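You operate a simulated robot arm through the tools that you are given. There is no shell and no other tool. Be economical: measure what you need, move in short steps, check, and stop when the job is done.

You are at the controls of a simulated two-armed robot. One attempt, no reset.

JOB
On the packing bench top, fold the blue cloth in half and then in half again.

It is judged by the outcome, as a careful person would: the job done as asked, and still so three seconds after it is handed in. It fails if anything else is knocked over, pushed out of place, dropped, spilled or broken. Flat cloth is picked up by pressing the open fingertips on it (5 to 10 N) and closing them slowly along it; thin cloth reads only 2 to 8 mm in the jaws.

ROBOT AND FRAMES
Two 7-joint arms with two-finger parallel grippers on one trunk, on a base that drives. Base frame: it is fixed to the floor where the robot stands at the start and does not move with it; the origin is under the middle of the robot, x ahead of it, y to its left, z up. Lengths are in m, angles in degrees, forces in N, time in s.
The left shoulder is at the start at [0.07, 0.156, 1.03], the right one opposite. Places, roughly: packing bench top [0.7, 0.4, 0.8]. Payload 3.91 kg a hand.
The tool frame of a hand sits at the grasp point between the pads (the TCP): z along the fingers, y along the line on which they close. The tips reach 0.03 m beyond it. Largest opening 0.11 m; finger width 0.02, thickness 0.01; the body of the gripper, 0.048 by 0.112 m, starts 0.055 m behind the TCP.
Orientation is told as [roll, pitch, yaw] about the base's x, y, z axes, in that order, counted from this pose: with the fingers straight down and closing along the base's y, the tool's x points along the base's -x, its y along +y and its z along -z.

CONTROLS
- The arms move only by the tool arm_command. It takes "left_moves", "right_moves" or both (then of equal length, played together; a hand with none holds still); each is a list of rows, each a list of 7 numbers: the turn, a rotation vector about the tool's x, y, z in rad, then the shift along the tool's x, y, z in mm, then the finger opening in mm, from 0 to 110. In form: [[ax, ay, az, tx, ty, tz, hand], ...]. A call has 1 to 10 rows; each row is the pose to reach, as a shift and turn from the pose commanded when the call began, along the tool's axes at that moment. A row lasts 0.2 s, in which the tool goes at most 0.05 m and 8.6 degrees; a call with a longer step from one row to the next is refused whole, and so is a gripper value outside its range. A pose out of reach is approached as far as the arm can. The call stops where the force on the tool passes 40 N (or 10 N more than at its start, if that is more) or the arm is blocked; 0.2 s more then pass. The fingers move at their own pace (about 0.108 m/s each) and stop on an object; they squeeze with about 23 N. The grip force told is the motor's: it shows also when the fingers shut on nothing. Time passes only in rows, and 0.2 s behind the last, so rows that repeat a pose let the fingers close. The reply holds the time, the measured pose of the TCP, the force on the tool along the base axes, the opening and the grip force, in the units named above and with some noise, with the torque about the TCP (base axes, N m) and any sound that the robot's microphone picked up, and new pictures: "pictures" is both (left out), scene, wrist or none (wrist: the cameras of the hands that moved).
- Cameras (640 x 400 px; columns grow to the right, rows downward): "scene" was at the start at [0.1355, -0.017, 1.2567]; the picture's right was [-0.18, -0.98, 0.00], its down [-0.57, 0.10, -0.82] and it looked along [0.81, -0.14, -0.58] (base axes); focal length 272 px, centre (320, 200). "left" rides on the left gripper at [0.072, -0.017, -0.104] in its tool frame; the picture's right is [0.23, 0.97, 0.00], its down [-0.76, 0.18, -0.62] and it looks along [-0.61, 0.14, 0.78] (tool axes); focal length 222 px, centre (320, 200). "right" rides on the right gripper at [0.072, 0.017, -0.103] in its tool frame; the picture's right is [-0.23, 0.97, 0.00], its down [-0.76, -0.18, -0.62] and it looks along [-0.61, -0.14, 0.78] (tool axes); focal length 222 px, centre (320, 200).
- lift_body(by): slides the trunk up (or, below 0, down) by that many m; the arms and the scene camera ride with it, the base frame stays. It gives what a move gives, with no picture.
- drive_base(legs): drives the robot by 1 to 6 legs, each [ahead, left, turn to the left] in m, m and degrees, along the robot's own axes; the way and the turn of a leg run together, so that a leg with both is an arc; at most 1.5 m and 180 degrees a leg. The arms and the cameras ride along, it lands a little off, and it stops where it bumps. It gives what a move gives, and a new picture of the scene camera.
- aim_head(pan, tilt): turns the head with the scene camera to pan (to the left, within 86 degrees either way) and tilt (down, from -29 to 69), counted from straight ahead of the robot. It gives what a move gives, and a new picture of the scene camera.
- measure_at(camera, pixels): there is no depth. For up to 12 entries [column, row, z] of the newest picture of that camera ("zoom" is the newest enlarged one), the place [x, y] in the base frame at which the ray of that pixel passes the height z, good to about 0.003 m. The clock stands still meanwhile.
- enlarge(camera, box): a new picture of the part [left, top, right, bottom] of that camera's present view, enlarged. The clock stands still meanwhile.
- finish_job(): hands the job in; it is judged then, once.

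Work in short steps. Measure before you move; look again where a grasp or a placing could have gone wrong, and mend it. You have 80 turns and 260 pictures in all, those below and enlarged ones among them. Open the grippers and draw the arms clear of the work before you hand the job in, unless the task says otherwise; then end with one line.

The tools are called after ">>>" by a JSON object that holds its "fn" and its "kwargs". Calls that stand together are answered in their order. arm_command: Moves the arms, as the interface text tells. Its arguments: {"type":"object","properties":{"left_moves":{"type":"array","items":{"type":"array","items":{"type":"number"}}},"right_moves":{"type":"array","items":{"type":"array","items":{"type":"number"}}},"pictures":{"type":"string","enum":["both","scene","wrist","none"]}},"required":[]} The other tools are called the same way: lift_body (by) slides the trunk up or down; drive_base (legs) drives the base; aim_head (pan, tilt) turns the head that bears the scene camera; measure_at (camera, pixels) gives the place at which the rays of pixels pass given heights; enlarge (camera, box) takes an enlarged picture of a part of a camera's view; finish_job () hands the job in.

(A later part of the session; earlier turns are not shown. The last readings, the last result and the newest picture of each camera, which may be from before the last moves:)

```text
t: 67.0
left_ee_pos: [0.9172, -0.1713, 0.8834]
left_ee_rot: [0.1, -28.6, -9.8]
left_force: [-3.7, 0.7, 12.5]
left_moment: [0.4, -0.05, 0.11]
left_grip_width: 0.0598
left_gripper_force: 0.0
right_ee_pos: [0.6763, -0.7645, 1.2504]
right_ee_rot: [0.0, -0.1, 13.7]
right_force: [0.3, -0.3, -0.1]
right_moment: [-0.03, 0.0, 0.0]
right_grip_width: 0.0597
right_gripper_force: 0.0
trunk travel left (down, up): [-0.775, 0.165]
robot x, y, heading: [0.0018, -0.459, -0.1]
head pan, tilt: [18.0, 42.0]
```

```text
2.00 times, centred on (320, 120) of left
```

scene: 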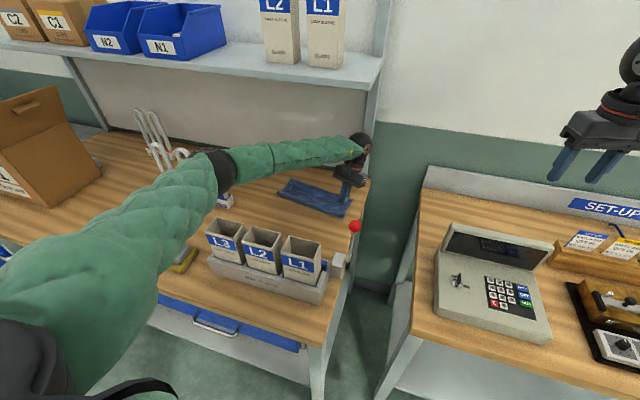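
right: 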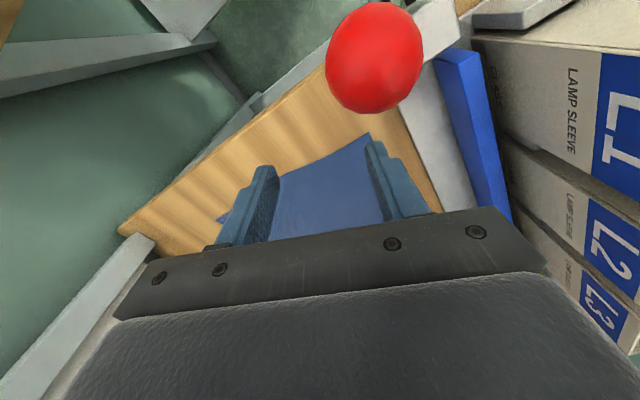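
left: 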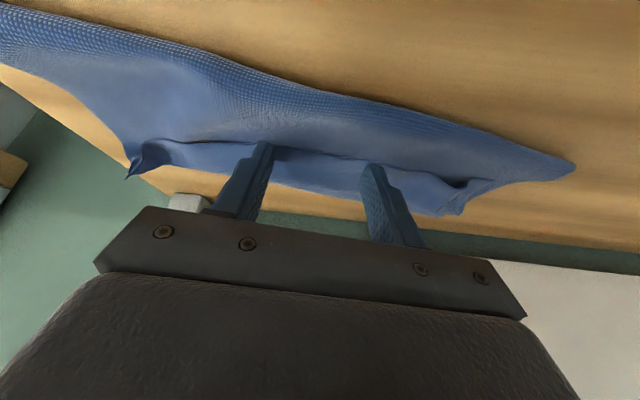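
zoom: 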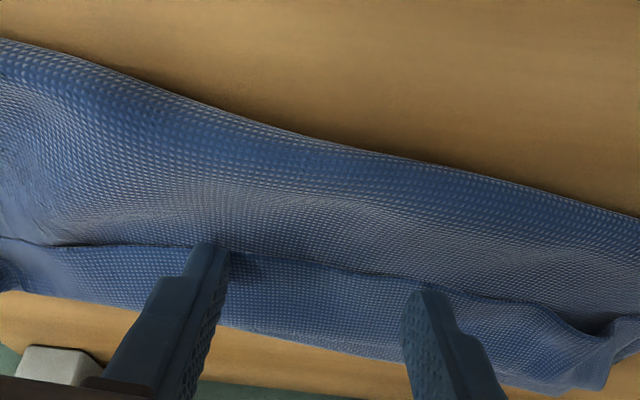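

The whole stack slid outward instead (layers stick together, low table friction). That is useful for repositioning: I drag the stack back toward me 90 mm, then lift and look.

>>> {"fn": "arm_command", "kwargs": {"left_moves": [[0, 0, 0, 13, 3, -7.2, 60], [0, 0, 0, 26, 6, -14.4, 60], [0, 0, 0, 39, 10, -21.6, 60], [0, 0, 0, 52, 14, -28.8, 60], [0, 0, 0, 66, 18, -36, 60], [0, 0, 0, 79, 20, -43.2, 60], [0, 0, 0, 79, 20, -60, 60], [0, 0, 0, 79, 20, -100, 60], [0, 0, 0, 79, 20, -140, 60]], "pictures": "both"}}

>>> {"fn": "enlarge", "kwargs": {"camera": "left", "box": [160, 0, 480, 200]}}

```text
t: 69.0
left_ee_pos: [0.7851, -0.1282, 0.9666]
left_ee_rot: [-0.2, -28.6, -9.7]
left_force: [-0.4, -0.5, -1.2]
left_moment: [0.0, -0.02, 0.03]
left_grip_width: 0.0604
left_gripper_force: 0.0
right_ee_pos: [0.6755, -0.7638, 1.2505]
right_ee_rot: [0.0, 0.0, 13.6]
right_force: [-0.4, 0.0, -0.6]
right_moment: [-0.02, 0.0, -0.02]
right_grip_width: 0.0601
right_gripper_force: 0.0
trunk travel left (down, up): [-0.775, 0.165]
robot x, y, heading: [0.0037, -0.4606, -0.3]
head pan, tilt: [18.0, 42.0]
```

scene: 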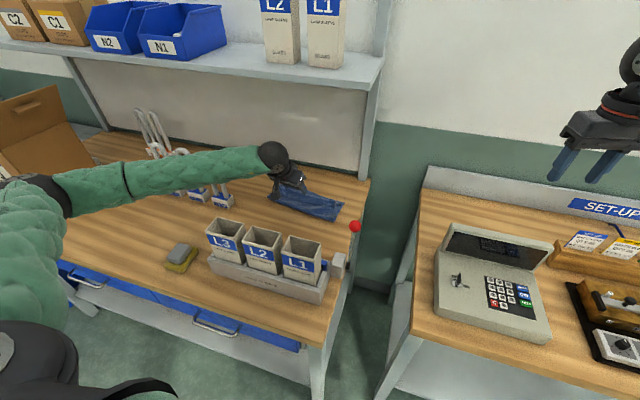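
left: 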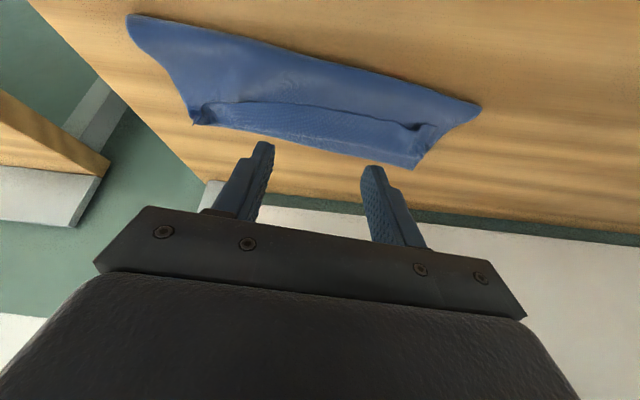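

```text
2.00 times, centred on (320, 100) of left
```

zoom: 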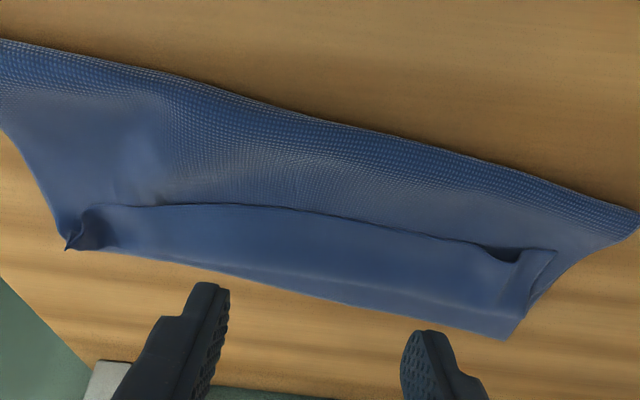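

>>> {"fn": "measure_at", "kwargs": {"camera": "zoom", "pixels": [[66, 248, 0.852], [97, 208, 0.862], [200, 204, 0.856], [320, 218, 0.856], [455, 243, 0.856], [555, 250, 0.862], [520, 300, 0.853], [512, 338, 0.85], [220, 270, 0.85], [360, 305, 0.85], [638, 215, 0.85], [300, 115, 0.85]]}}

>>> {"fn": "measure_at", "kwargs": {"camera": "left", "pixels": [[128, 18, 0.85], [480, 105, 0.85]]}}

```text
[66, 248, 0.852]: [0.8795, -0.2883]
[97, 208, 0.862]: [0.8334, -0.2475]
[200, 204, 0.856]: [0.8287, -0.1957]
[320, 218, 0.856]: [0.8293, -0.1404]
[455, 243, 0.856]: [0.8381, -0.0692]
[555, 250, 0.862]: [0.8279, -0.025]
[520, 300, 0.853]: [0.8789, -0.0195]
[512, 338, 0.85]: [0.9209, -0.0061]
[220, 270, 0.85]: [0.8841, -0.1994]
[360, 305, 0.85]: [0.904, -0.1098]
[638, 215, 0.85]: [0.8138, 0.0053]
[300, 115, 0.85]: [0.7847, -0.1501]
```

```text
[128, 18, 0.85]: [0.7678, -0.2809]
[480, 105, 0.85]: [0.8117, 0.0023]
```

To bring the far corners within comfortable reach, I'll drag the stack another ~75 mm toward me with the hand vertical. First I set the fingertips on the area near the crease.

>>> {"fn": "arm_command", "kwargs": {"left_moves": [[0, 0.12, 0, 4, -2, 10, 60], [0, 0.25, 0, 8, -4, 25, 60], [0, 0.38, 0, 13, -7, 45, 60], [0, 0.5, 0, 17.4, -9, 66.8, 60], [0, 0.5, 0, 17.4, -9, 66.8, 60]], "pictures": "none"}}

>>> {"fn": "arm_command", "kwargs": {"left_moves": [[0, 0, 0, 0, 0, 9, 60], [0, 0, 0, 0, 0, 15, 60], [0, 0, 0, 0, 0, 17.5, 60], [0, 0, 0, 15, 0, 17.5, 60], [0, 0, 0, 30, 0, 17.5, 60], [0, 0, 0, 45, 0, 17.5, 60], [0, 0, 0, 60, 0, 17.5, 60], [0, 0, 0, 75, 0, 17.5, 60]], "pictures": "both"}}

```text
t: 70.2
left_ee_pos: [0.8003, -0.1402, 0.8998]
left_ee_rot: [0.0, 0.0, -9.7]
left_force: [0.1, 0.0, 0.4]
left_moment: [-0.03, 0.02, 0.01]
left_grip_width: 0.06
left_gripper_force: 0.0
right_ee_pos: [0.676, -0.7627, 1.2505]
right_ee_rot: [0.1, 0.0, 13.7]
right_force: [0.1, -0.5, -0.6]
right_moment: [-0.04, 0.01, 0.0]
right_grip_width: 0.0598
right_gripper_force: 0.0
trunk travel left (down, up): [-0.775, 0.165]
robot x, y, heading: [-0.0001, -0.4588, 0.1]
head pan, tilt: [18.0, 42.0]
```

```text
t: 72.0
left_ee_pos: [0.7269, -0.1286, 0.8811]
left_ee_rot: [-0.1, -0.1, -9.9]
left_force: [0.0, 0.6, 2.9]
left_moment: [0.03, 0.01, 0.01]
left_grip_width: 0.0602
left_gripper_force: 0.1
right_ee_pos: [0.6772, -0.7635, 1.2498]
right_ee_rot: [0.0, 0.0, 13.8]
right_force: [-0.1, -0.3, -0.2]
right_moment: [0.0, 0.01, -0.01]
right_grip_width: 0.0601
right_gripper_force: 0.0
trunk travel left (down, up): [-0.775, 0.165]
robot x, y, heading: [-0.0, -0.4588, 0.0]
head pan, tilt: [18.0, 42.0]
```

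scene: 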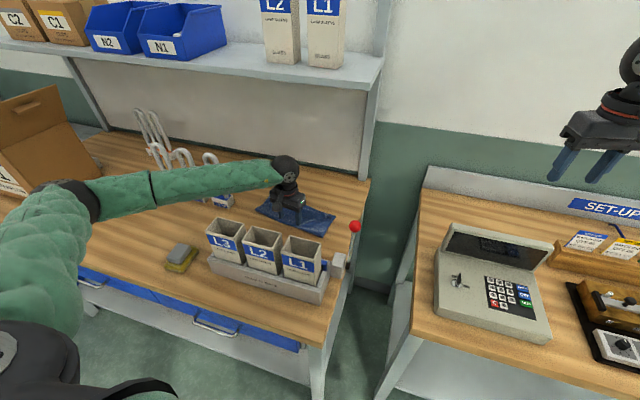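
left: 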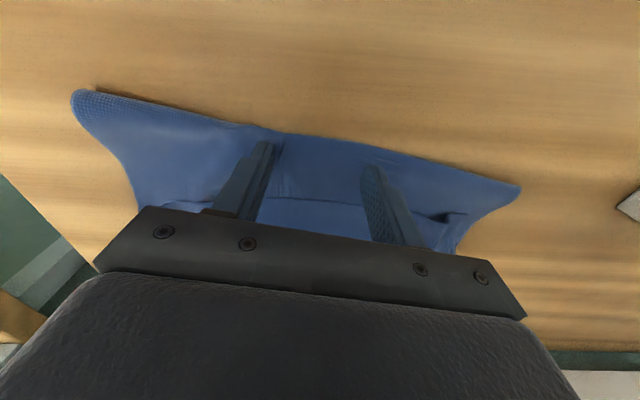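

The stack moved. I rise and tilt for a full view.

>>> {"fn": "arm_command", "kwargs": {"left_moves": [[0, 0, 0, 0, 0, -30, 60], [0, -0.12, 0, 0, 0, -60, 60], [0, -0.25, 0, 0, 0, -90, 60], [0, -0.38, 0, 0, 0, -105, 60], [0, -0.5, 0, 0, 0, -105, 60], [0, -0.5, 0, 0, 0, -105, 60]], "pictures": "wrist"}}

>>> {"fn": "enlarge", "kwargs": {"camera": "left", "box": [130, 0, 514, 240]}}

```text
t: 73.4
left_ee_pos: [0.7278, -0.1284, 0.9877]
left_ee_rot: [-0.2, -28.8, -9.8]
left_force: [0.4, -0.6, 0.4]
left_moment: [0.02, 0.0, 0.0]
left_grip_width: 0.0602
left_gripper_force: 0.1
right_ee_pos: [0.6777, -0.7639, 1.2492]
right_ee_rot: [-0.1, -0.1, 13.7]
right_force: [-0.6, -0.5, 0.3]
right_moment: [0.03, 0.0, -0.02]
right_grip_width: 0.0601
right_gripper_force: 0.0
trunk travel left (down, up): [-0.775, 0.165]
robot x, y, heading: [0.002, -0.4581, 0.1]
head pan, tilt: [18.0, 42.0]
```

left: 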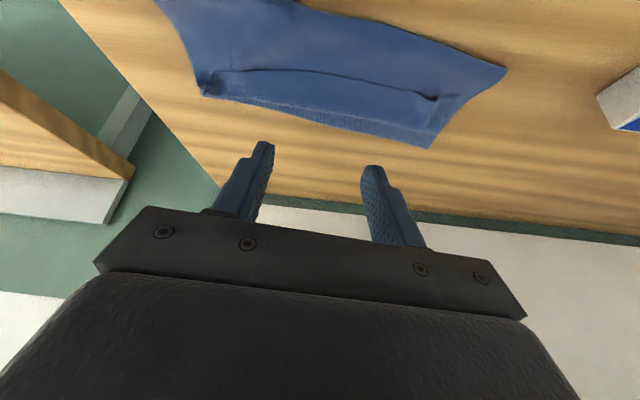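

```text
1.67 times, centred on (322, 120) of left
```

zoom: 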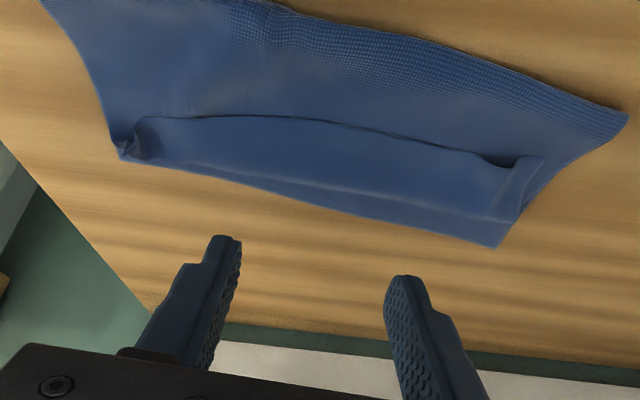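

>>> {"fn": "measure_at", "kwargs": {"camera": "zoom", "pixels": [[122, 158, 0.852], [140, 120, 0.86], [210, 116, 0.856], [330, 122, 0.856], [440, 145, 0.856], [544, 157, 0.865], [515, 220, 0.853], [499, 246, 0.85], [300, 205, 0.85], [626, 113, 0.85], [280, 6, 0.855], [45, 2, 0.85]]}}

```text
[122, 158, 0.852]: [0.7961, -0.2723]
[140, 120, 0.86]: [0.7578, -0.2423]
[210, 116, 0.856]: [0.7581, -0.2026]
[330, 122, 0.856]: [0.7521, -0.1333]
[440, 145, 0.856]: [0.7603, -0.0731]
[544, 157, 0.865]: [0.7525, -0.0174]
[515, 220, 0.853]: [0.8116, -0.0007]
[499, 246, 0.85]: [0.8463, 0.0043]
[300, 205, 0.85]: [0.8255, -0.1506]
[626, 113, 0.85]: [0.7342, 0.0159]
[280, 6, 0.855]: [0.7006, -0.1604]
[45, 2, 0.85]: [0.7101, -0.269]
```

I shift the base 0.1 left to reach the left-hand tab (tip ≈(0.753,-0.017)).

>>> {"fn": "drive_base", "kwargs": {"legs": [[0, 0.1, 0]]}}

```text
t: 74.5
left_ee_pos: [0.7292, -0.0291, 0.9881]
left_ee_rot: [-0.1, -28.7, -9.8]
left_force: [0.1, 0.2, -0.1]
left_moment: [0.02, 0.01, 0.0]
left_grip_width: 0.0598
left_gripper_force: 0.0
right_ee_pos: [0.677, -0.6634, 1.2496]
right_ee_rot: [0.0, 0.0, 13.5]
right_force: [-0.8, 0.5, -0.5]
right_moment: [0.0, 0.01, -0.02]
right_grip_width: 0.0598
right_gripper_force: 0.1
trunk travel left (down, up): [-0.775, 0.165]
robot x, y, heading: [0.0011, -0.3563, -0.1]
head pan, tilt: [18.0, 42.0]
```

scene: 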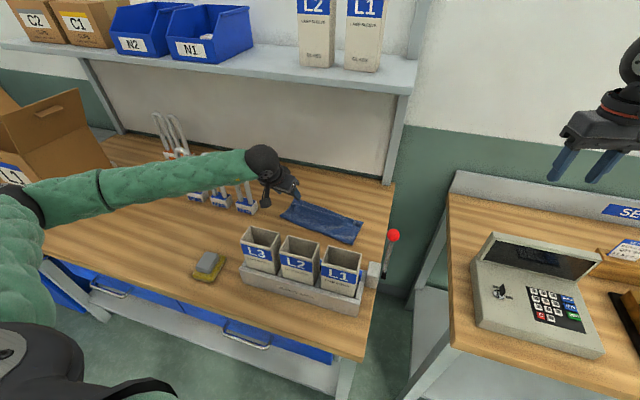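

>>> {"fn": "arm_command", "kwargs": {"left_moves": [[0, 0.12, 0, 0, 6, 12, 44], [0, 0.25, 0, 0, 12, 28, 44], [0, 0.38, 0, 0, 18, 46, 44], [0, 0.5, 0, -1, 20, 63, 44], [0, 0.5, 0, -1, 20, 63, 44]], "pictures": "wrist"}}

>>> {"fn": "enlarge", "kwargs": {"camera": "left", "box": [200, 60, 440, 210]}}

```text
t: 75.7
left_ee_pos: [0.7629, -0.0124, 0.9329]
left_ee_rot: [-0.1, 0.0, -9.9]
left_force: [0.4, 0.1, 0.9]
left_moment: [0.02, 0.02, -0.04]
left_grip_width: 0.044
left_gripper_force: 0.1
right_ee_pos: [0.6752, -0.6632, 1.25]
right_ee_rot: [0.0, 0.0, 13.6]
right_force: [-0.4, -0.4, 1.3]
right_moment: [0.01, -0.05, 0.03]
right_grip_width: 0.0601
right_gripper_force: 0.0
trunk travel left (down, up): [-0.775, 0.165]
robot x, y, heading: [0.0041, -0.3596, 0.1]
head pan, tilt: [18.0, 42.0]
```

left: 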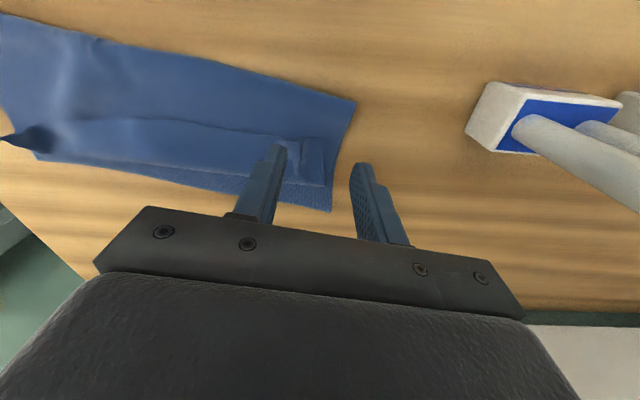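

```text
2.67 times, centred on (320, 135) of left
```

zoom: 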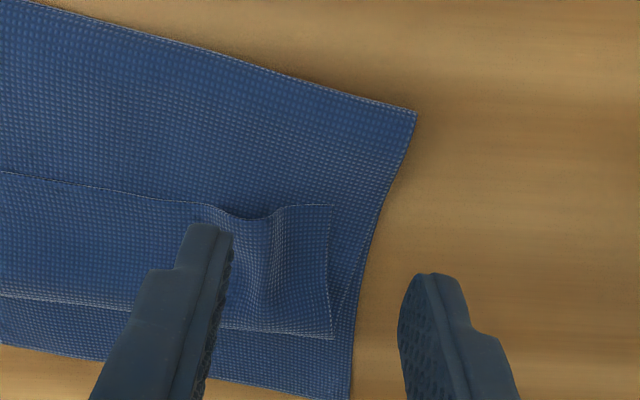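

>>> {"fn": "measure_at", "kwargs": {"camera": "zoom", "pixels": [[330, 207, 0.858], [333, 338, 0.853], [268, 217, 0.865], [255, 325, 0.855], [210, 205, 0.858], [0, 172, 0.857], [0, 297, 0.853], [349, 398, 0.85], [415, 112, 0.85]]}}

```text
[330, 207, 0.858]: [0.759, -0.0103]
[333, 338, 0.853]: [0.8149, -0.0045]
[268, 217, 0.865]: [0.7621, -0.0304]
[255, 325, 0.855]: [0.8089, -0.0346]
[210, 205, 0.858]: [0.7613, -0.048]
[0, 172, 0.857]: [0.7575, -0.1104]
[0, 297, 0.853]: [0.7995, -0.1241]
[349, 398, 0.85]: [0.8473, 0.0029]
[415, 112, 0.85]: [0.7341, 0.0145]
```

I straddle the tab's ridge (centre ≈(0.771,-0.027)) and close with light contact.

>>> {"fn": "arm_command", "kwargs": {"left_moves": [[0, 0, 0, -8, -13, 20, 40], [0, 0, 0, -8, -13, 38, 40], [0, 0, 0, -8, -13, 47, 40], [0, 0, 0, -8, -13, 48, 34], [0, 0, 0, -8, -13, 48, 28], [0, 0, 0, -8, -13, 48, 22], [0, 0, 0, -8, -13, 48, 15], [0, 0, 0, -8, -13, 48, 8], [0, 0, 0, -8, -13, 48, 0], [0, 0, 0, -8, -13, 48, 0]], "pictures": "wrist"}}

>>> {"fn": "enlarge", "kwargs": {"camera": "left", "box": [200, 60, 440, 210]}}

```text
t: 77.9
left_ee_pos: [0.7691, -0.029, 0.8851]
left_ee_rot: [-0.1, 0.0, -9.8]
left_force: [0.1, 0.2, 0.8]
left_moment: [-0.01, 0.03, -0.01]
left_grip_width: 0.0017
left_gripper_force: 22.8
right_ee_pos: [0.6763, -0.664, 1.2502]
right_ee_rot: [0.1, 0.1, 13.6]
right_force: [-0.1, 0.6, 0.9]
right_moment: [0.02, 0.01, 0.0]
right_grip_width: 0.06
right_gripper_force: 0.2
trunk travel left (down, up): [-0.775, 0.165]
robot x, y, heading: [0.0011, -0.3582, 0.1]
head pan, tilt: [18.0, 42.0]
```

left: 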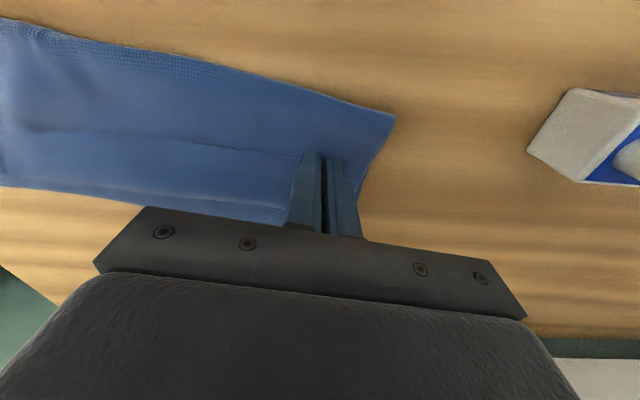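

```text
2.67 times, centred on (320, 135) of left
```

zoom: 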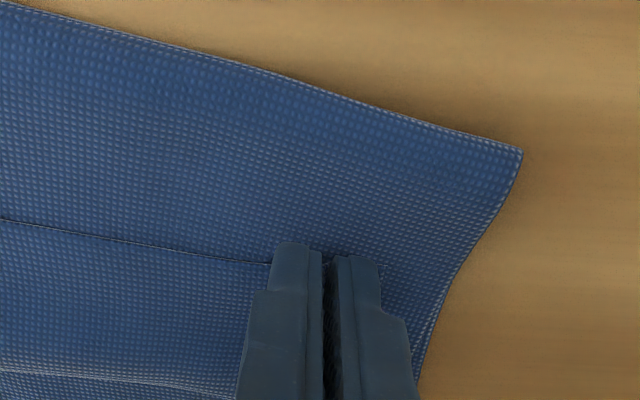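

It reads 1.7 mm, likely holding the hem layer. I lift it higher this time, carry it outward beyond the fold and lay it at the far-left corner with lean-back.

>>> {"fn": "arm_command", "kwargs": {"left_moves": [[0, 0, 0, 0, 0, -22, 0], [0, 0, 0, -8, 1, -44, 0], [0, 0.1, 0, -25, 3, -56, 0], [0, 0.2, 0, -50, 6, -58, 0], [0, 0.3, 0, -75, 9, -48, 0], [0, 0.4, 0, -95, 11, -32, 0], [0, 0.4, 0, -105, 12, -16, 0], [0, 0.4, 0, -102, 12, -4, 0], [0, 0.4, 0, -94, 12, 0, 0], [0, 0.4, 0, -94, 12, 0, 0]], "pictures": "wrist"}}

>>> {"fn": "enlarge", "kwargs": {"camera": "left", "box": [120, 40, 440, 240]}}

```text
t: 80.1
left_ee_pos: [0.8631, -0.0324, 0.8851]
left_ee_rot: [-0.1, 22.8, -9.9]
left_force: [0.3, 0.6, 3.8]
left_moment: [0.01, -0.06, 0.03]
left_grip_width: 0.0021
left_gripper_force: 22.5
right_ee_pos: [0.6759, -0.664, 1.2494]
right_ee_rot: [0.0, 0.2, 13.6]
right_force: [-0.8, 0.7, 0.4]
right_moment: [-0.01, -0.01, -0.01]
right_grip_width: 0.06
right_gripper_force: 0.1
trunk travel left (down, up): [-0.775, 0.165]
robot x, y, heading: [-0.0003, -0.3545, -0.2]
head pan, tilt: [18.0, 42.0]
```

left: 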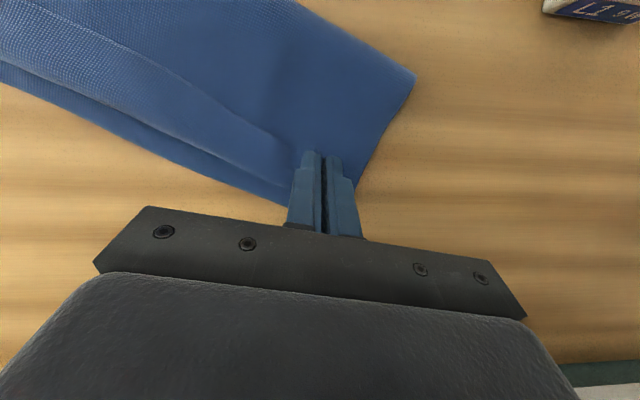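

```text
2.00 times, centred on (280, 140) of left
```

zoom: 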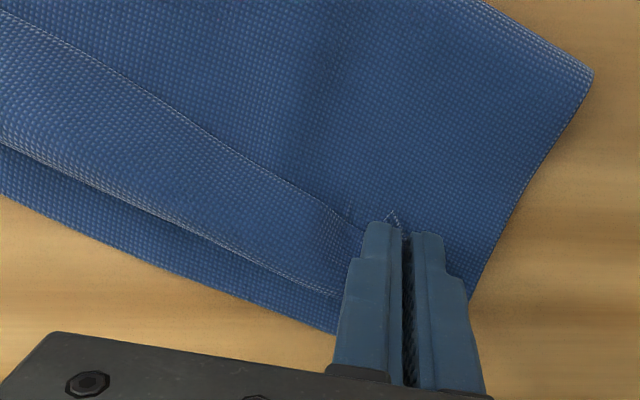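

The left end is out now too; the hem remains in the middle. I release, rise and take a view to pinch the middle of the hem edge.

>>> {"fn": "arm_command", "kwargs": {"left_moves": [[0, 0, 0, 0, 0, 0, 10], [0, 0, 0, 0, 0, 0, 20], [0, 0, 0, 0, 0, -20, 20], [0, -0.1, 0, 5, -5, -50, 20], [0, -0.22, 0, 10, -15, -75, 20], [0, -0.34, 0, 18, -30, -90, 20], [0, -0.45, 0, 25, -50, -95, 20], [0, -0.57, 0, 25, -70, -95, 20], [0, -0.69, 0, 25, -80, -95, 20], [0, -0.8, 0, 25, -80, -95, 20]], "pictures": "both"}}

>>> {"fn": "enlarge", "kwargs": {"camera": "left", "box": [130, 0, 514, 240]}}

```text
t: 82.3
left_ee_pos: [0.8633, -0.1143, 0.9819]
left_ee_rot: [-0.1, -23.1, -9.8]
left_force: [-0.3, 0.1, -0.6]
left_moment: [0.0, 0.01, -0.01]
left_grip_width: 0.0202
left_gripper_force: 0.0
right_ee_pos: [0.676, -0.6644, 1.2503]
right_ee_rot: [0.0, 0.0, 13.6]
right_force: [0.0, 0.0, -0.2]
right_moment: [-0.03, 0.01, -0.02]
right_grip_width: 0.0599
right_gripper_force: 0.1
trunk travel left (down, up): [-0.775, 0.165]
robot x, y, heading: [0.0002, -0.3565, -0.4]
head pan, tilt: [18.0, 42.0]
```

scene: 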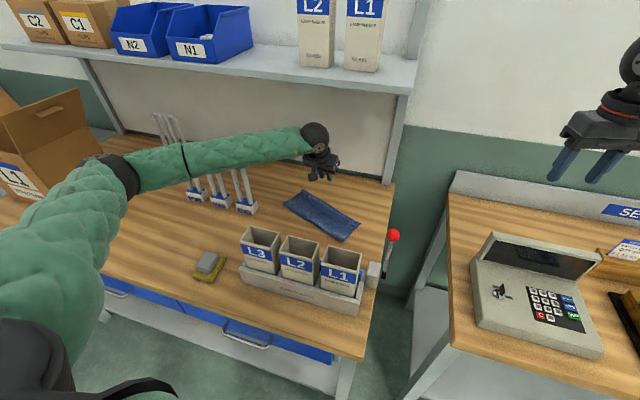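
left: 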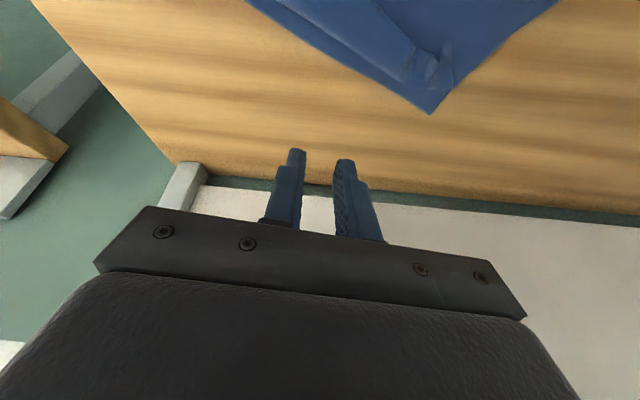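

```text
1.67 times, centred on (322, 120) of left
```

zoom: 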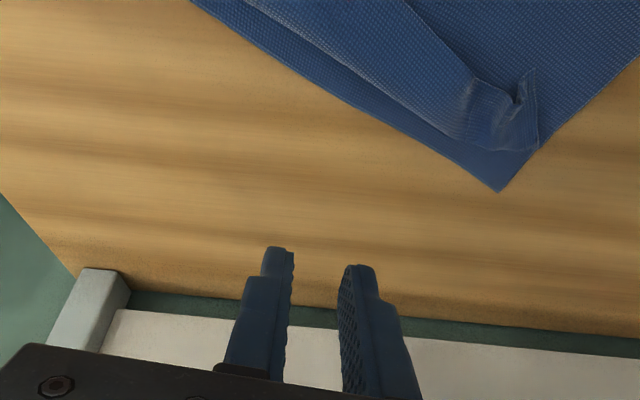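

>>> {"fn": "enlarge", "kwargs": {"camera": "scene", "box": [264, 176, 376, 246]}}

>>> {"fn": "measure_at", "kwargs": {"camera": "scene", "pixels": [[283, 203, 0.85], [304, 191, 0.85], [359, 223, 0.85], [345, 241, 0.85]]}}

```text
5.71 times, centred on (320, 211) of scene
```

zoom: 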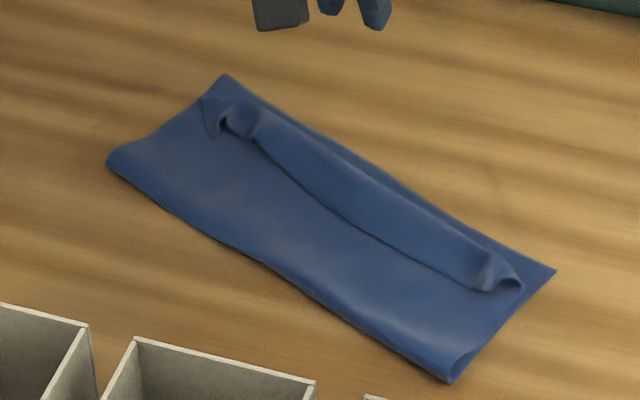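

```text
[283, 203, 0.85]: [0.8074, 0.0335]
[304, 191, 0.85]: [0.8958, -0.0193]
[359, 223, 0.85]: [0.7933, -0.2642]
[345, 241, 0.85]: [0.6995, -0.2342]
```

>>> {"fn": "measure_at", "kwargs": {"camera": "zoom", "pixels": [[250, 140, 0.858], [300, 190, 0.858], [340, 220, 0.858], [380, 240, 0.858], [440, 270, 0.858], [480, 290, 0.86], [400, 180, 0.855], [430, 200, 0.855], [370, 160, 0.855], [395, 170, 0.85]]}}

```text
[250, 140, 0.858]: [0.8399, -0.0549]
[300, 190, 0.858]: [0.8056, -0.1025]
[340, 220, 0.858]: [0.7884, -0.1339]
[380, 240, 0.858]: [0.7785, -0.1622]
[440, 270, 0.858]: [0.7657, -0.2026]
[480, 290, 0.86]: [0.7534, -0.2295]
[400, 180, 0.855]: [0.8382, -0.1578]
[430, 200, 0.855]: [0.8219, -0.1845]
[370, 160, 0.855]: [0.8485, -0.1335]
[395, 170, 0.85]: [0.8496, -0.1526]
```

I position above the middle of the hem edge (≈(0.797,-0.138)) with yaw matched to the cloth.

>>> {"fn": "arm_command", "kwargs": {"left_moves": [[0.009, 0.08, 0.045, 17, -7, 8, 30], [0.018, 0.16, 0.09, 34, -14, 16, 30], [0.027, 0.24, 0.135, 51, -21, 25, 30], [0.036, 0.32, 0.18, 68, -28, 33, 30], [0.045, 0.403, 0.225, 84, -35, 42, 30], [0.045, 0.403, 0.225, 84, -35, 42, 30]], "pictures": "wrist"}}

>>> {"fn": "enlarge", "kwargs": {"camera": "left", "box": [200, 60, 440, 210]}}

```text
t: 83.7
left_ee_pos: [0.7971, -0.1374, 0.9099]
left_ee_rot: [-0.2, 0.2, -23.1]
left_force: [0.0, -0.4, -0.1]
left_moment: [-0.01, 0.03, 0.03]
left_grip_width: 0.0301
left_gripper_force: 0.0
right_ee_pos: [0.6776, -0.6637, 1.2495]
right_ee_rot: [0.0, 0.0, 13.6]
right_force: [-0.4, 0.1, 0.0]
right_moment: [0.02, -0.01, 0.03]
right_grip_width: 0.06
right_gripper_force: 0.2
trunk travel left (down, up): [-0.775, 0.165]
robot x, y, heading: [0.0017, -0.3527, -0.2]
head pan, tilt: [18.0, 42.0]
```

left: 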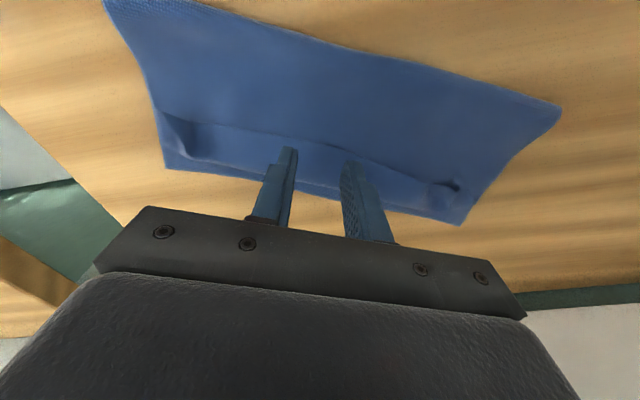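

```text
2.67 times, centred on (320, 135) of left
```

zoom: 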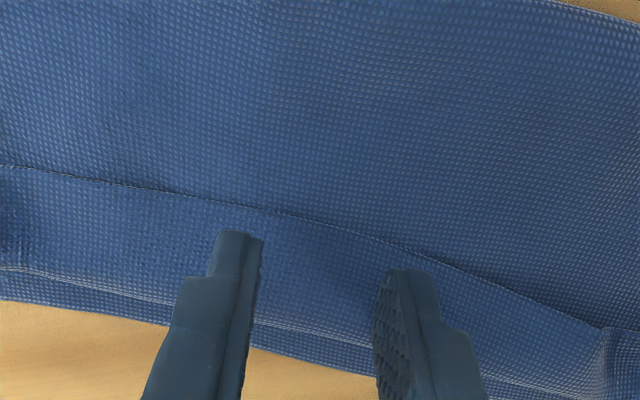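

I lower to light contact and close to gather the hem layer.

>>> {"fn": "arm_command", "kwargs": {"left_moves": [[0, 0, 0, 0, 0, 14, 30], [0, 0, 0, 0, 0, 22, 30], [0, 0, 0, 0, 0, 25.5, 30], [0, 0, 0, 0, 0, 25.5, 25], [0, 0, 0, 0, 0, 25.5, 20], [0, 0, 0, 0, 0, 25.5, 15], [0, 0, 0, 0, 0, 25.5, 10], [0, 0, 0, 0, 0, 25.5, 5], [0, 0, 0, 0, 0, 25.5, 0], [0, 0, 0, 0, 0, 25.5, 0]], "pictures": "wrist"}}

>>> {"fn": "enlarge", "kwargs": {"camera": "left", "box": [200, 60, 440, 210]}}

```text
t: 85.9
left_ee_pos: [0.7971, -0.1369, 0.8852]
left_ee_rot: [-0.2, 0.3, -23.0]
left_force: [0.2, 0.6, -0.2]
left_moment: [0.01, 0.0, -0.03]
left_grip_width: 0.0
left_gripper_force: 22.3
right_ee_pos: [0.6766, -0.6635, 1.2483]
right_ee_rot: [0.0, 0.0, 13.6]
right_force: [0.3, 0.6, 0.6]
right_moment: [0.01, 0.03, 0.02]
right_grip_width: 0.0598
right_gripper_force: 0.1
trunk travel left (down, up): [-0.775, 0.165]
robot x, y, heading: [0.0028, -0.3572, -0.0]
head pan, tilt: [18.0, 42.0]
```

left: 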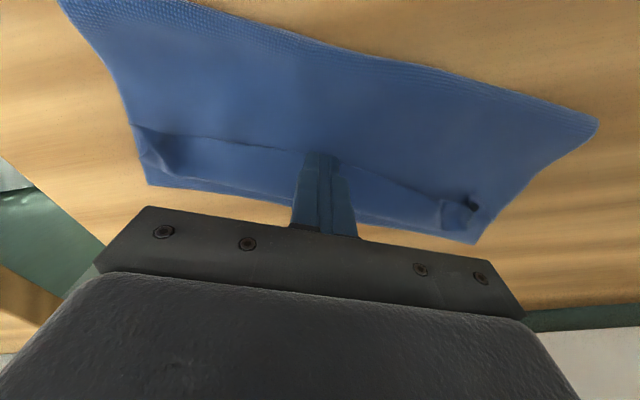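

```text
2.67 times, centred on (320, 135) of left
```

zoom: 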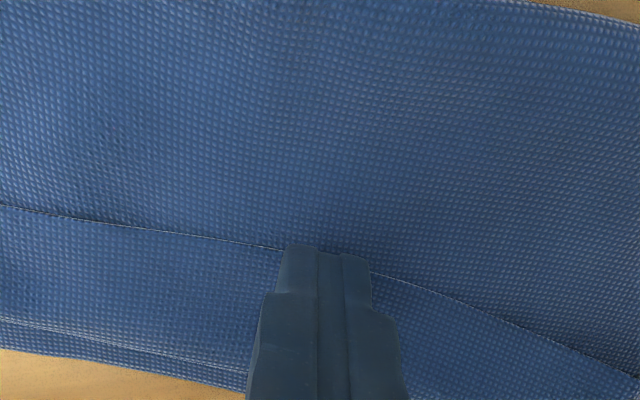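

It closed on nothing (0.0 mm), but it is well placed at the edge. I reopen, press ~3 mm deeper and close again.

>>> {"fn": "arm_command", "kwargs": {"left_moves": [[0, 0, 0, 0, 0, -5, 26], [0, 0, 0, 0, 0, -5, 26], [0, 0, 0, -3, 0, 2.5, 26], [0, 0, 0, -3, 0, 3.3, 26], [0, 0, 0, -3, 0, 3.3, 21], [0, 0, 0, -3, 0, 3.3, 16], [0, 0, 0, -3, 0, 3.3, 11], [0, 0, 0, -3, 0, 3, 6], [0, 0, 0, -3, 0, 2.5, 0], [0, 0, 0, -3, 0, 2.5, 0]], "pictures": "wrist"}}

>>> {"fn": "enlarge", "kwargs": {"camera": "left", "box": [200, 60, 440, 210]}}

```text
t: 88.1
left_ee_pos: [0.7987, -0.1389, 0.8821]
left_ee_rot: [0.0, 0.2, -22.8]
left_force: [0.0, -1.5, 4.1]
left_moment: [-0.02, 0.01, -0.01]
left_grip_width: 0.0039
left_gripper_force: 23.3
right_ee_pos: [0.6769, -0.6636, 1.2498]
right_ee_rot: [0.1, 0.0, 13.6]
right_force: [0.6, 0.1, -0.3]
right_moment: [-0.03, -0.03, 0.01]
right_grip_width: 0.0601
right_gripper_force: 0.0
trunk travel left (down, up): [-0.775, 0.165]
robot x, y, heading: [0.0021, -0.3556, 0.1]
head pan, tilt: [18.0, 42.0]
```

left: 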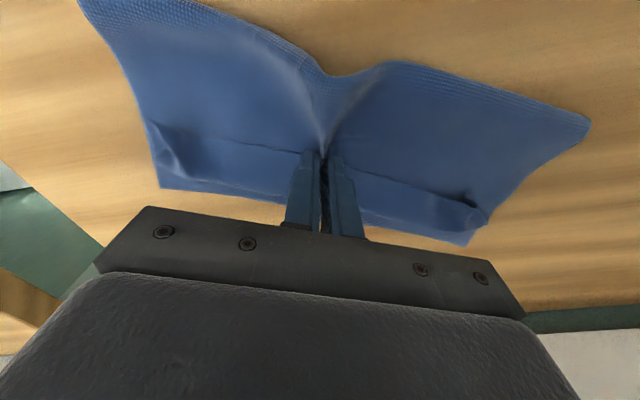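

```text
2.67 times, centred on (320, 135) of left
```

zoom: 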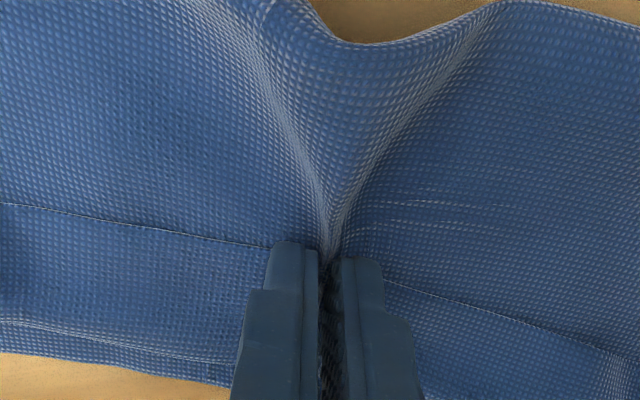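

That press-pinch took all layers at once, so I release it. The hem is modest and will end up inside after the second fold; I proceed to fold 2 by pinching all layers at the left end. First release, lift, and shift the base slightly right.

>>> {"fn": "arm_command", "kwargs": {"left_moves": [[0, 0, 0, 0, 0, 0, 12], [0, 0, 0, 0, 0, 0, 26], [0, 0, 0, 0, 0, -8, 26], [0, 0, 0.1, 0, 0, -40, 26], [0, 0, 0.24, 0, 0, -80, 26], [0, 0, 0.38, 0, 0, -100, 26], [0, 0, 0.52, 0, 20, -100, 26], [0, 0, 0.66, 0, 40, -100, 26], [0, 0, 0.8, 0, 60, -100, 26]], "pictures": "none"}}

>>> {"fn": "drive_base", "kwargs": {"legs": [[0, -0.06, 0]]}}

>>> {"fn": "enlarge", "kwargs": {"camera": "scene", "box": [240, 170, 368, 250]}}

```text
t: 90.1
left_ee_pos: [0.7866, -0.1262, 1.0257]
left_ee_rot: [2.9, -0.8, -48.2]
left_force: [-0.6, -0.2, -0.5]
left_moment: [-0.03, -0.01, 0.03]
left_grip_width: 0.0262
left_gripper_force: 0.0
left hand out of reach, approached as far as the arm can: row 7, 8, 9
right_ee_pos: [0.675, -0.6643, 1.2513]
right_ee_rot: [0.1, 0.0, 13.7]
right_force: [-0.2, 0.2, 0.5]
right_moment: [-0.02, 0.0, 0.02]
right_grip_width: 0.0599
right_gripper_force: 0.0
trunk travel left (down, up): [-0.775, 0.165]
robot x, y, heading: [-0.0021, -0.3572, -0.4]
head pan, tilt: [18.0, 42.0]
```

```text
t: 91.1
left_ee_pos: [0.787, -0.1819, 1.0207]
left_ee_rot: [2.7, -0.9, -48.2]
left_force: [0.6, -0.5, -0.2]
left_moment: [-0.03, -0.03, 0.02]
left_grip_width: 0.026
left_gripper_force: 0.1
right_ee_pos: [0.6785, -0.7207, 1.2491]
right_ee_rot: [-0.1, 0.1, 13.7]
right_force: [0.4, -0.2, 0.1]
right_moment: [-0.03, 0.0, -0.04]
right_grip_width: 0.0599
right_gripper_force: 0.1
trunk travel left (down, up): [-0.775, 0.165]
robot x, y, heading: [-0.002, -0.4133, -0.3]
head pan, tilt: [18.0, 42.0]
```

scene: 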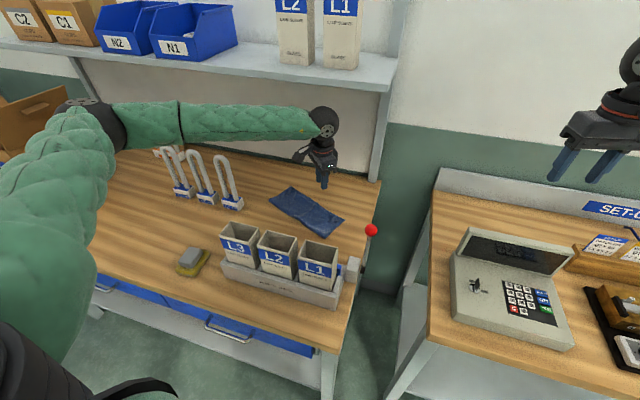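

```text
5.00 times, centred on (304, 210) of scene
```

zoom: 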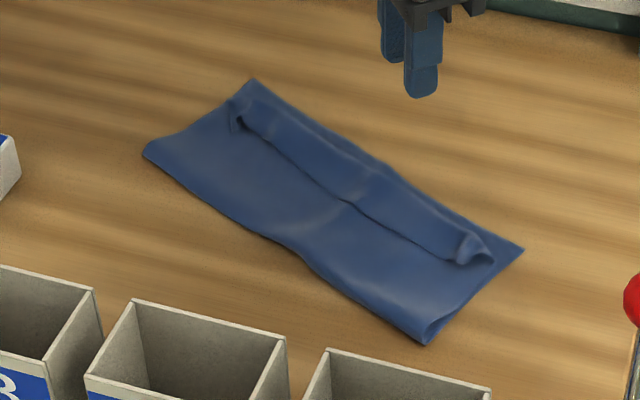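

The left wrist limits at yaw ≈-48°, so I try the positive direction (+67°) while raised, and re-measure the cloth.

>>> {"fn": "measure_at", "kwargs": {"camera": "zoom", "pixels": [[143, 153, 0.85], [253, 80, 0.85], [523, 250, 0.85], [425, 343, 0.85], [300, 245, 0.855], [236, 128, 0.857], [465, 258, 0.86], [390, 165, 0.85]]}}

>>> {"fn": "arm_command", "kwargs": {"left_moves": [[0, 0, -0.14, 0, 10, 0, 26], [0, 0, -0.28, 0, 20, 0, 26], [0, 0, -0.42, 0, 30, 0, 26], [0, 0, -0.56, 0, 40, 0, 26], [0, 0, -0.7, 0, 50, 0, 26], [0, 0, -0.84, 0, 60, 0, 26], [0, 0, -0.98, 0, 70, 0, 26], [0, 0, -1.12, 0, 80, 0, 26], [0, 0, -1.26, 0, 90, 0, 26], [0, 0, -1.4, 0, 100, 0, 26]], "pictures": "none"}}

```text
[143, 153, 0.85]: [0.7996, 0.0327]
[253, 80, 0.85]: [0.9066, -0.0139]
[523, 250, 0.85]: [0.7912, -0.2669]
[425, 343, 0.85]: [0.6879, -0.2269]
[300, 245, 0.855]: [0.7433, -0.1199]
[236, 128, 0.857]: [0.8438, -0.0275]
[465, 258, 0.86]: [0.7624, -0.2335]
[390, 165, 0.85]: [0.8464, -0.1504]
```

```text
t: 93.3
left_ee_pos: [0.8615, -0.1179, 1.0272]
left_ee_rot: [-0.4, -2.8, 32.1]
left_force: [-0.4, 0.8, 0.4]
left_moment: [0.0, 0.02, -0.02]
left_grip_width: 0.0258
left_gripper_force: 0.1
right_ee_pos: [0.677, -0.7221, 1.2499]
right_ee_rot: [0.0, 0.1, 13.8]
right_force: [0.9, -0.9, 0.4]
right_moment: [0.01, -0.03, 0.02]
right_grip_width: 0.0603
right_gripper_force: 0.1
trunk travel left (down, up): [-0.775, 0.165]
robot x, y, heading: [0.0023, -0.4151, -0.2]
head pan, tilt: [18.0, 42.0]
```

Positive yaw works. I continue to +65° and move above the middle of the cloth's left end (≈(0.848,-0.002)).

>>> {"fn": "arm_command", "kwargs": {"left_moves": [[0, 0, -0.1, -8, 17, 10, 30], [-0.005, 0.01, -0.2, -16, 35, 20, 30], [-0.01, 0.015, -0.3, -25, 53, 35, 30], [-0.015, 0.02, -0.4, -33, 70, 50, 30], [-0.02, 0.03, -0.5, -42, 88, 70, 30], [-0.026, 0.04, -0.58, -50, 106, 90, 30], [-0.026, 0.04, -0.58, -50, 106, 97, 30], [-0.026, 0.04, -0.58, -50, 106, 97, 30]], "pictures": "both"}}

>>> {"fn": "enlarge", "kwargs": {"camera": "left", "box": [160, 40, 480, 240]}}

```text
t: 95.1
left_ee_pos: [0.8516, 0.0009, 0.9319]
left_ee_rot: [0.2, -0.5, 65.4]
left_force: [0.6, 0.5, -0.7]
left_moment: [-0.02, 0.02, -0.02]
left_grip_width: 0.03
left_gripper_force: 0.0
right_ee_pos: [0.6761, -0.7216, 1.2488]
right_ee_rot: [0.0, -0.1, 13.7]
right_force: [-0.5, -0.8, 0.2]
right_moment: [0.0, -0.01, -0.02]
right_grip_width: 0.06
right_gripper_force: 0.2
trunk travel left (down, up): [-0.775, 0.165]
robot x, y, heading: [0.0003, -0.4132, -0.3]
head pan, tilt: [18.0, 42.0]
```

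scene: 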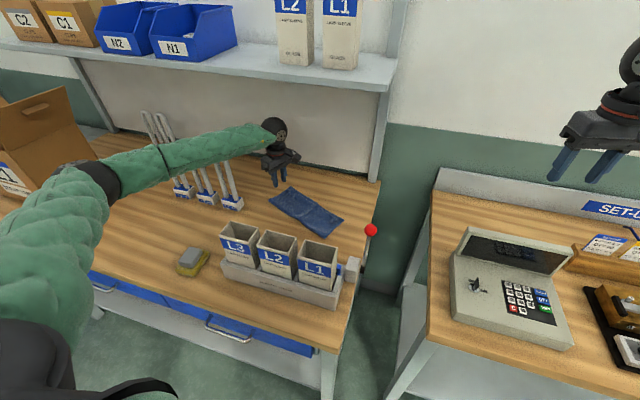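
left: 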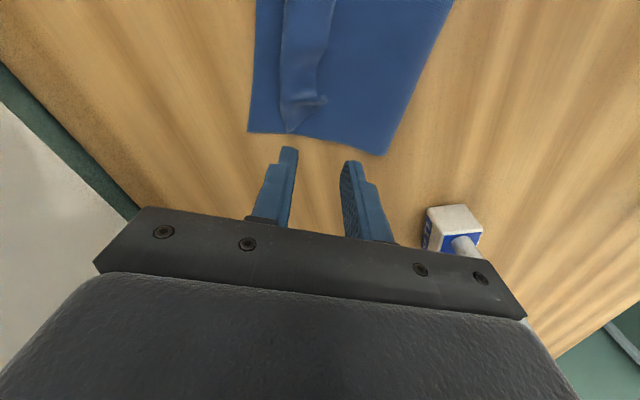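

```text
2.00 times, centred on (320, 140) of left
```

zoom: 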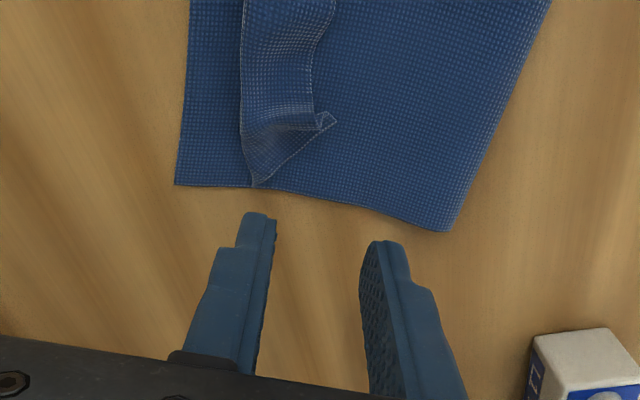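

>>> {"fn": "measure_at", "kwargs": {"camera": "zoom", "pixels": [[176, 185, 0.85], [255, 187, 0.855], [330, 195, 0.85], [447, 231, 0.85], [270, 60, 0.856], [325, 120, 0.86], [450, 180, 0.85]]}}

```text
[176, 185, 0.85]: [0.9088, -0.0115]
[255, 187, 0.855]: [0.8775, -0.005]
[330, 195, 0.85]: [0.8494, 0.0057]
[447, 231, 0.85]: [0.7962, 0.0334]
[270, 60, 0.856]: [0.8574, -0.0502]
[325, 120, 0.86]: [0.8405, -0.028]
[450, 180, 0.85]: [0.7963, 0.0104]
```

The fingers are centred on the left end. I move 5 mm inward, descend, press and close slowly.

>>> {"fn": "arm_command", "kwargs": {"left_moves": [[0, 0, 0, 5, 0, 25, 32], [0, 0, 0, 5, 0, 42, 32], [0, 0, 0, 5, 0, 49, 32], [0, 0, 0, 5, 0, 51, 32], [0, 0, 0, 5, 0, 51, 27], [0, 0, 0, 5, 0, 51, 22], [0, 0, 0, 5, 0, 51, 16], [0, 0, 0, 5, 0, 51, 10], [0, 0, 0, 5, 0, 51, 4], [0, 0, 0, 5, 0, 51, 0]], "pictures": "wrist"}}

>>> {"fn": "enlarge", "kwargs": {"camera": "left", "box": [160, 40, 480, 240]}}

```text
t: 97.3
left_ee_pos: [0.8492, -0.0023, 0.8824]
left_ee_rot: [0.3, -0.6, 65.2]
left_force: [-2.0, -1.1, 15.6]
left_moment: [-0.07, -0.09, -0.02]
left_grip_width: 0.0024
left_gripper_force: 23.0
right_ee_pos: [0.6764, -0.7231, 1.25]
right_ee_rot: [0.0, -0.1, 13.7]
right_force: [0.1, -1.1, -0.6]
right_moment: [0.01, 0.01, 0.01]
right_grip_width: 0.0601
right_gripper_force: 0.1
trunk travel left (down, up): [-0.775, 0.165]
robot x, y, heading: [0.003, -0.4116, -0.4]
head pan, tilt: [18.0, 42.0]
```

left: 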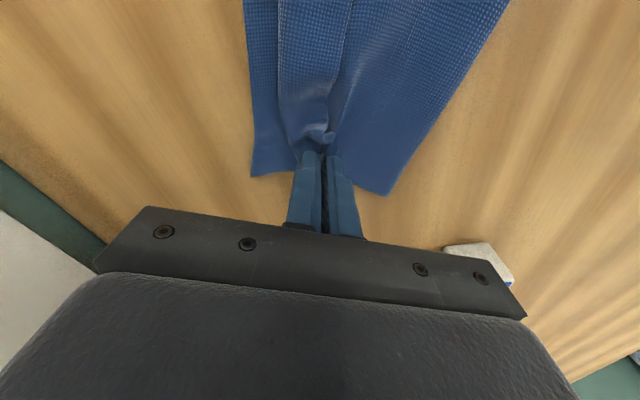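

```text
2.00 times, centred on (320, 140) of left
```

zoom: 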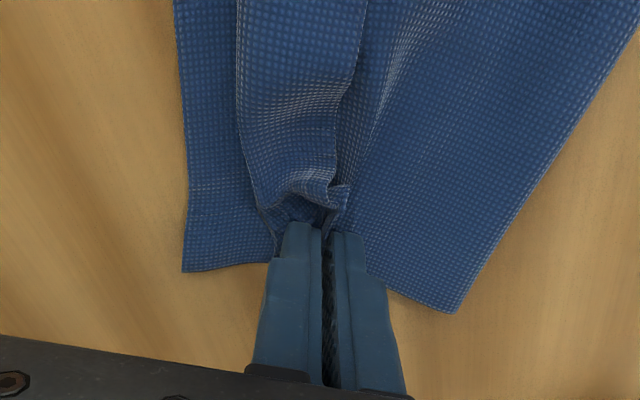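

The end is gathered (2.4 mm). I lift a little and check that all layers come up.

>>> {"fn": "arm_command", "kwargs": {"left_moves": [[0, 0, 0, 0, 0, -20, 0], [0, 0, 0, 8, 0, -42, 0], [0, 0, 0, 20, 0, -62, 0], [0, 0, 0, 20, 0, -62, 0]], "pictures": "both"}}

>>> {"fn": "enlarge", "kwargs": {"camera": "left", "box": [160, 0, 480, 200]}}

>>> {"fn": "enlarge", "kwargs": {"camera": "scene", "box": [240, 160, 368, 240]}}

```text
t: 98.3
left_ee_pos: [0.8411, -0.0216, 0.9419]
left_ee_rot: [0.4, -0.4, 65.3]
left_force: [0.1, 0.7, 0.1]
left_moment: [0.01, 0.0, 0.05]
left_grip_width: 0.0021
left_gripper_force: 22.7
right_ee_pos: [0.6771, -0.7224, 1.2489]
right_ee_rot: [0.0, 0.1, 13.6]
right_force: [0.3, -0.3, -0.4]
right_moment: [0.04, -0.02, 0.0]
right_grip_width: 0.0598
right_gripper_force: 0.0
trunk travel left (down, up): [-0.775, 0.165]
robot x, y, heading: [-0.0022, -0.4148, -0.1]
head pan, tilt: [18.0, 42.0]
```

scene: 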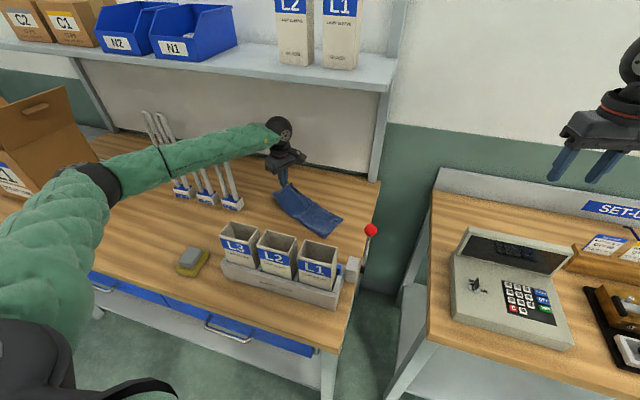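
left: 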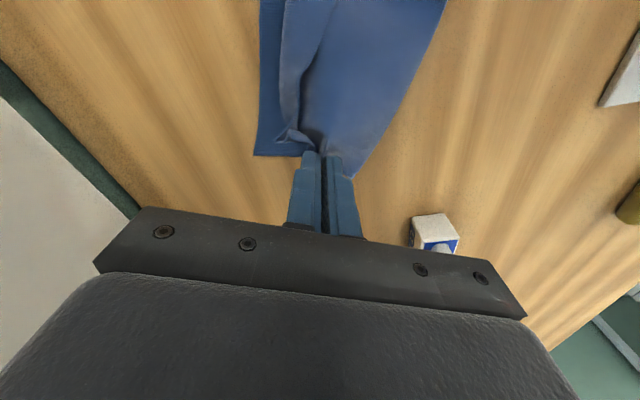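

```text
2.00 times, centred on (320, 100) of left
```

zoom: 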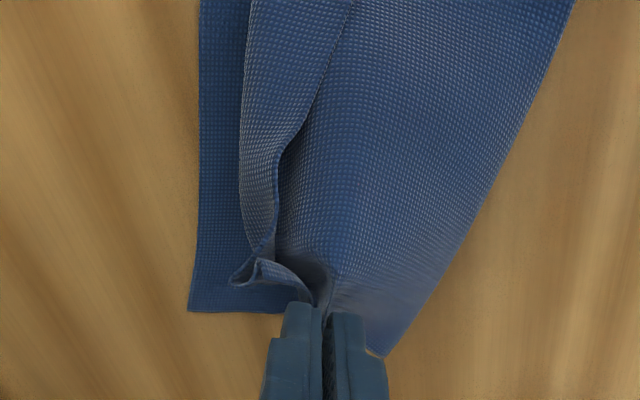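

```text
5.00 times, centred on (304, 200) of scene
```

zoom: 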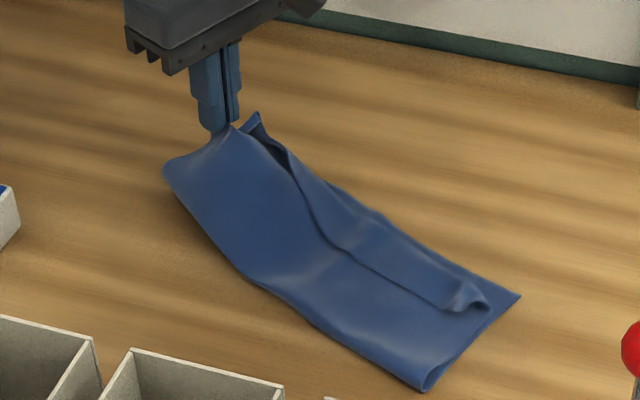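

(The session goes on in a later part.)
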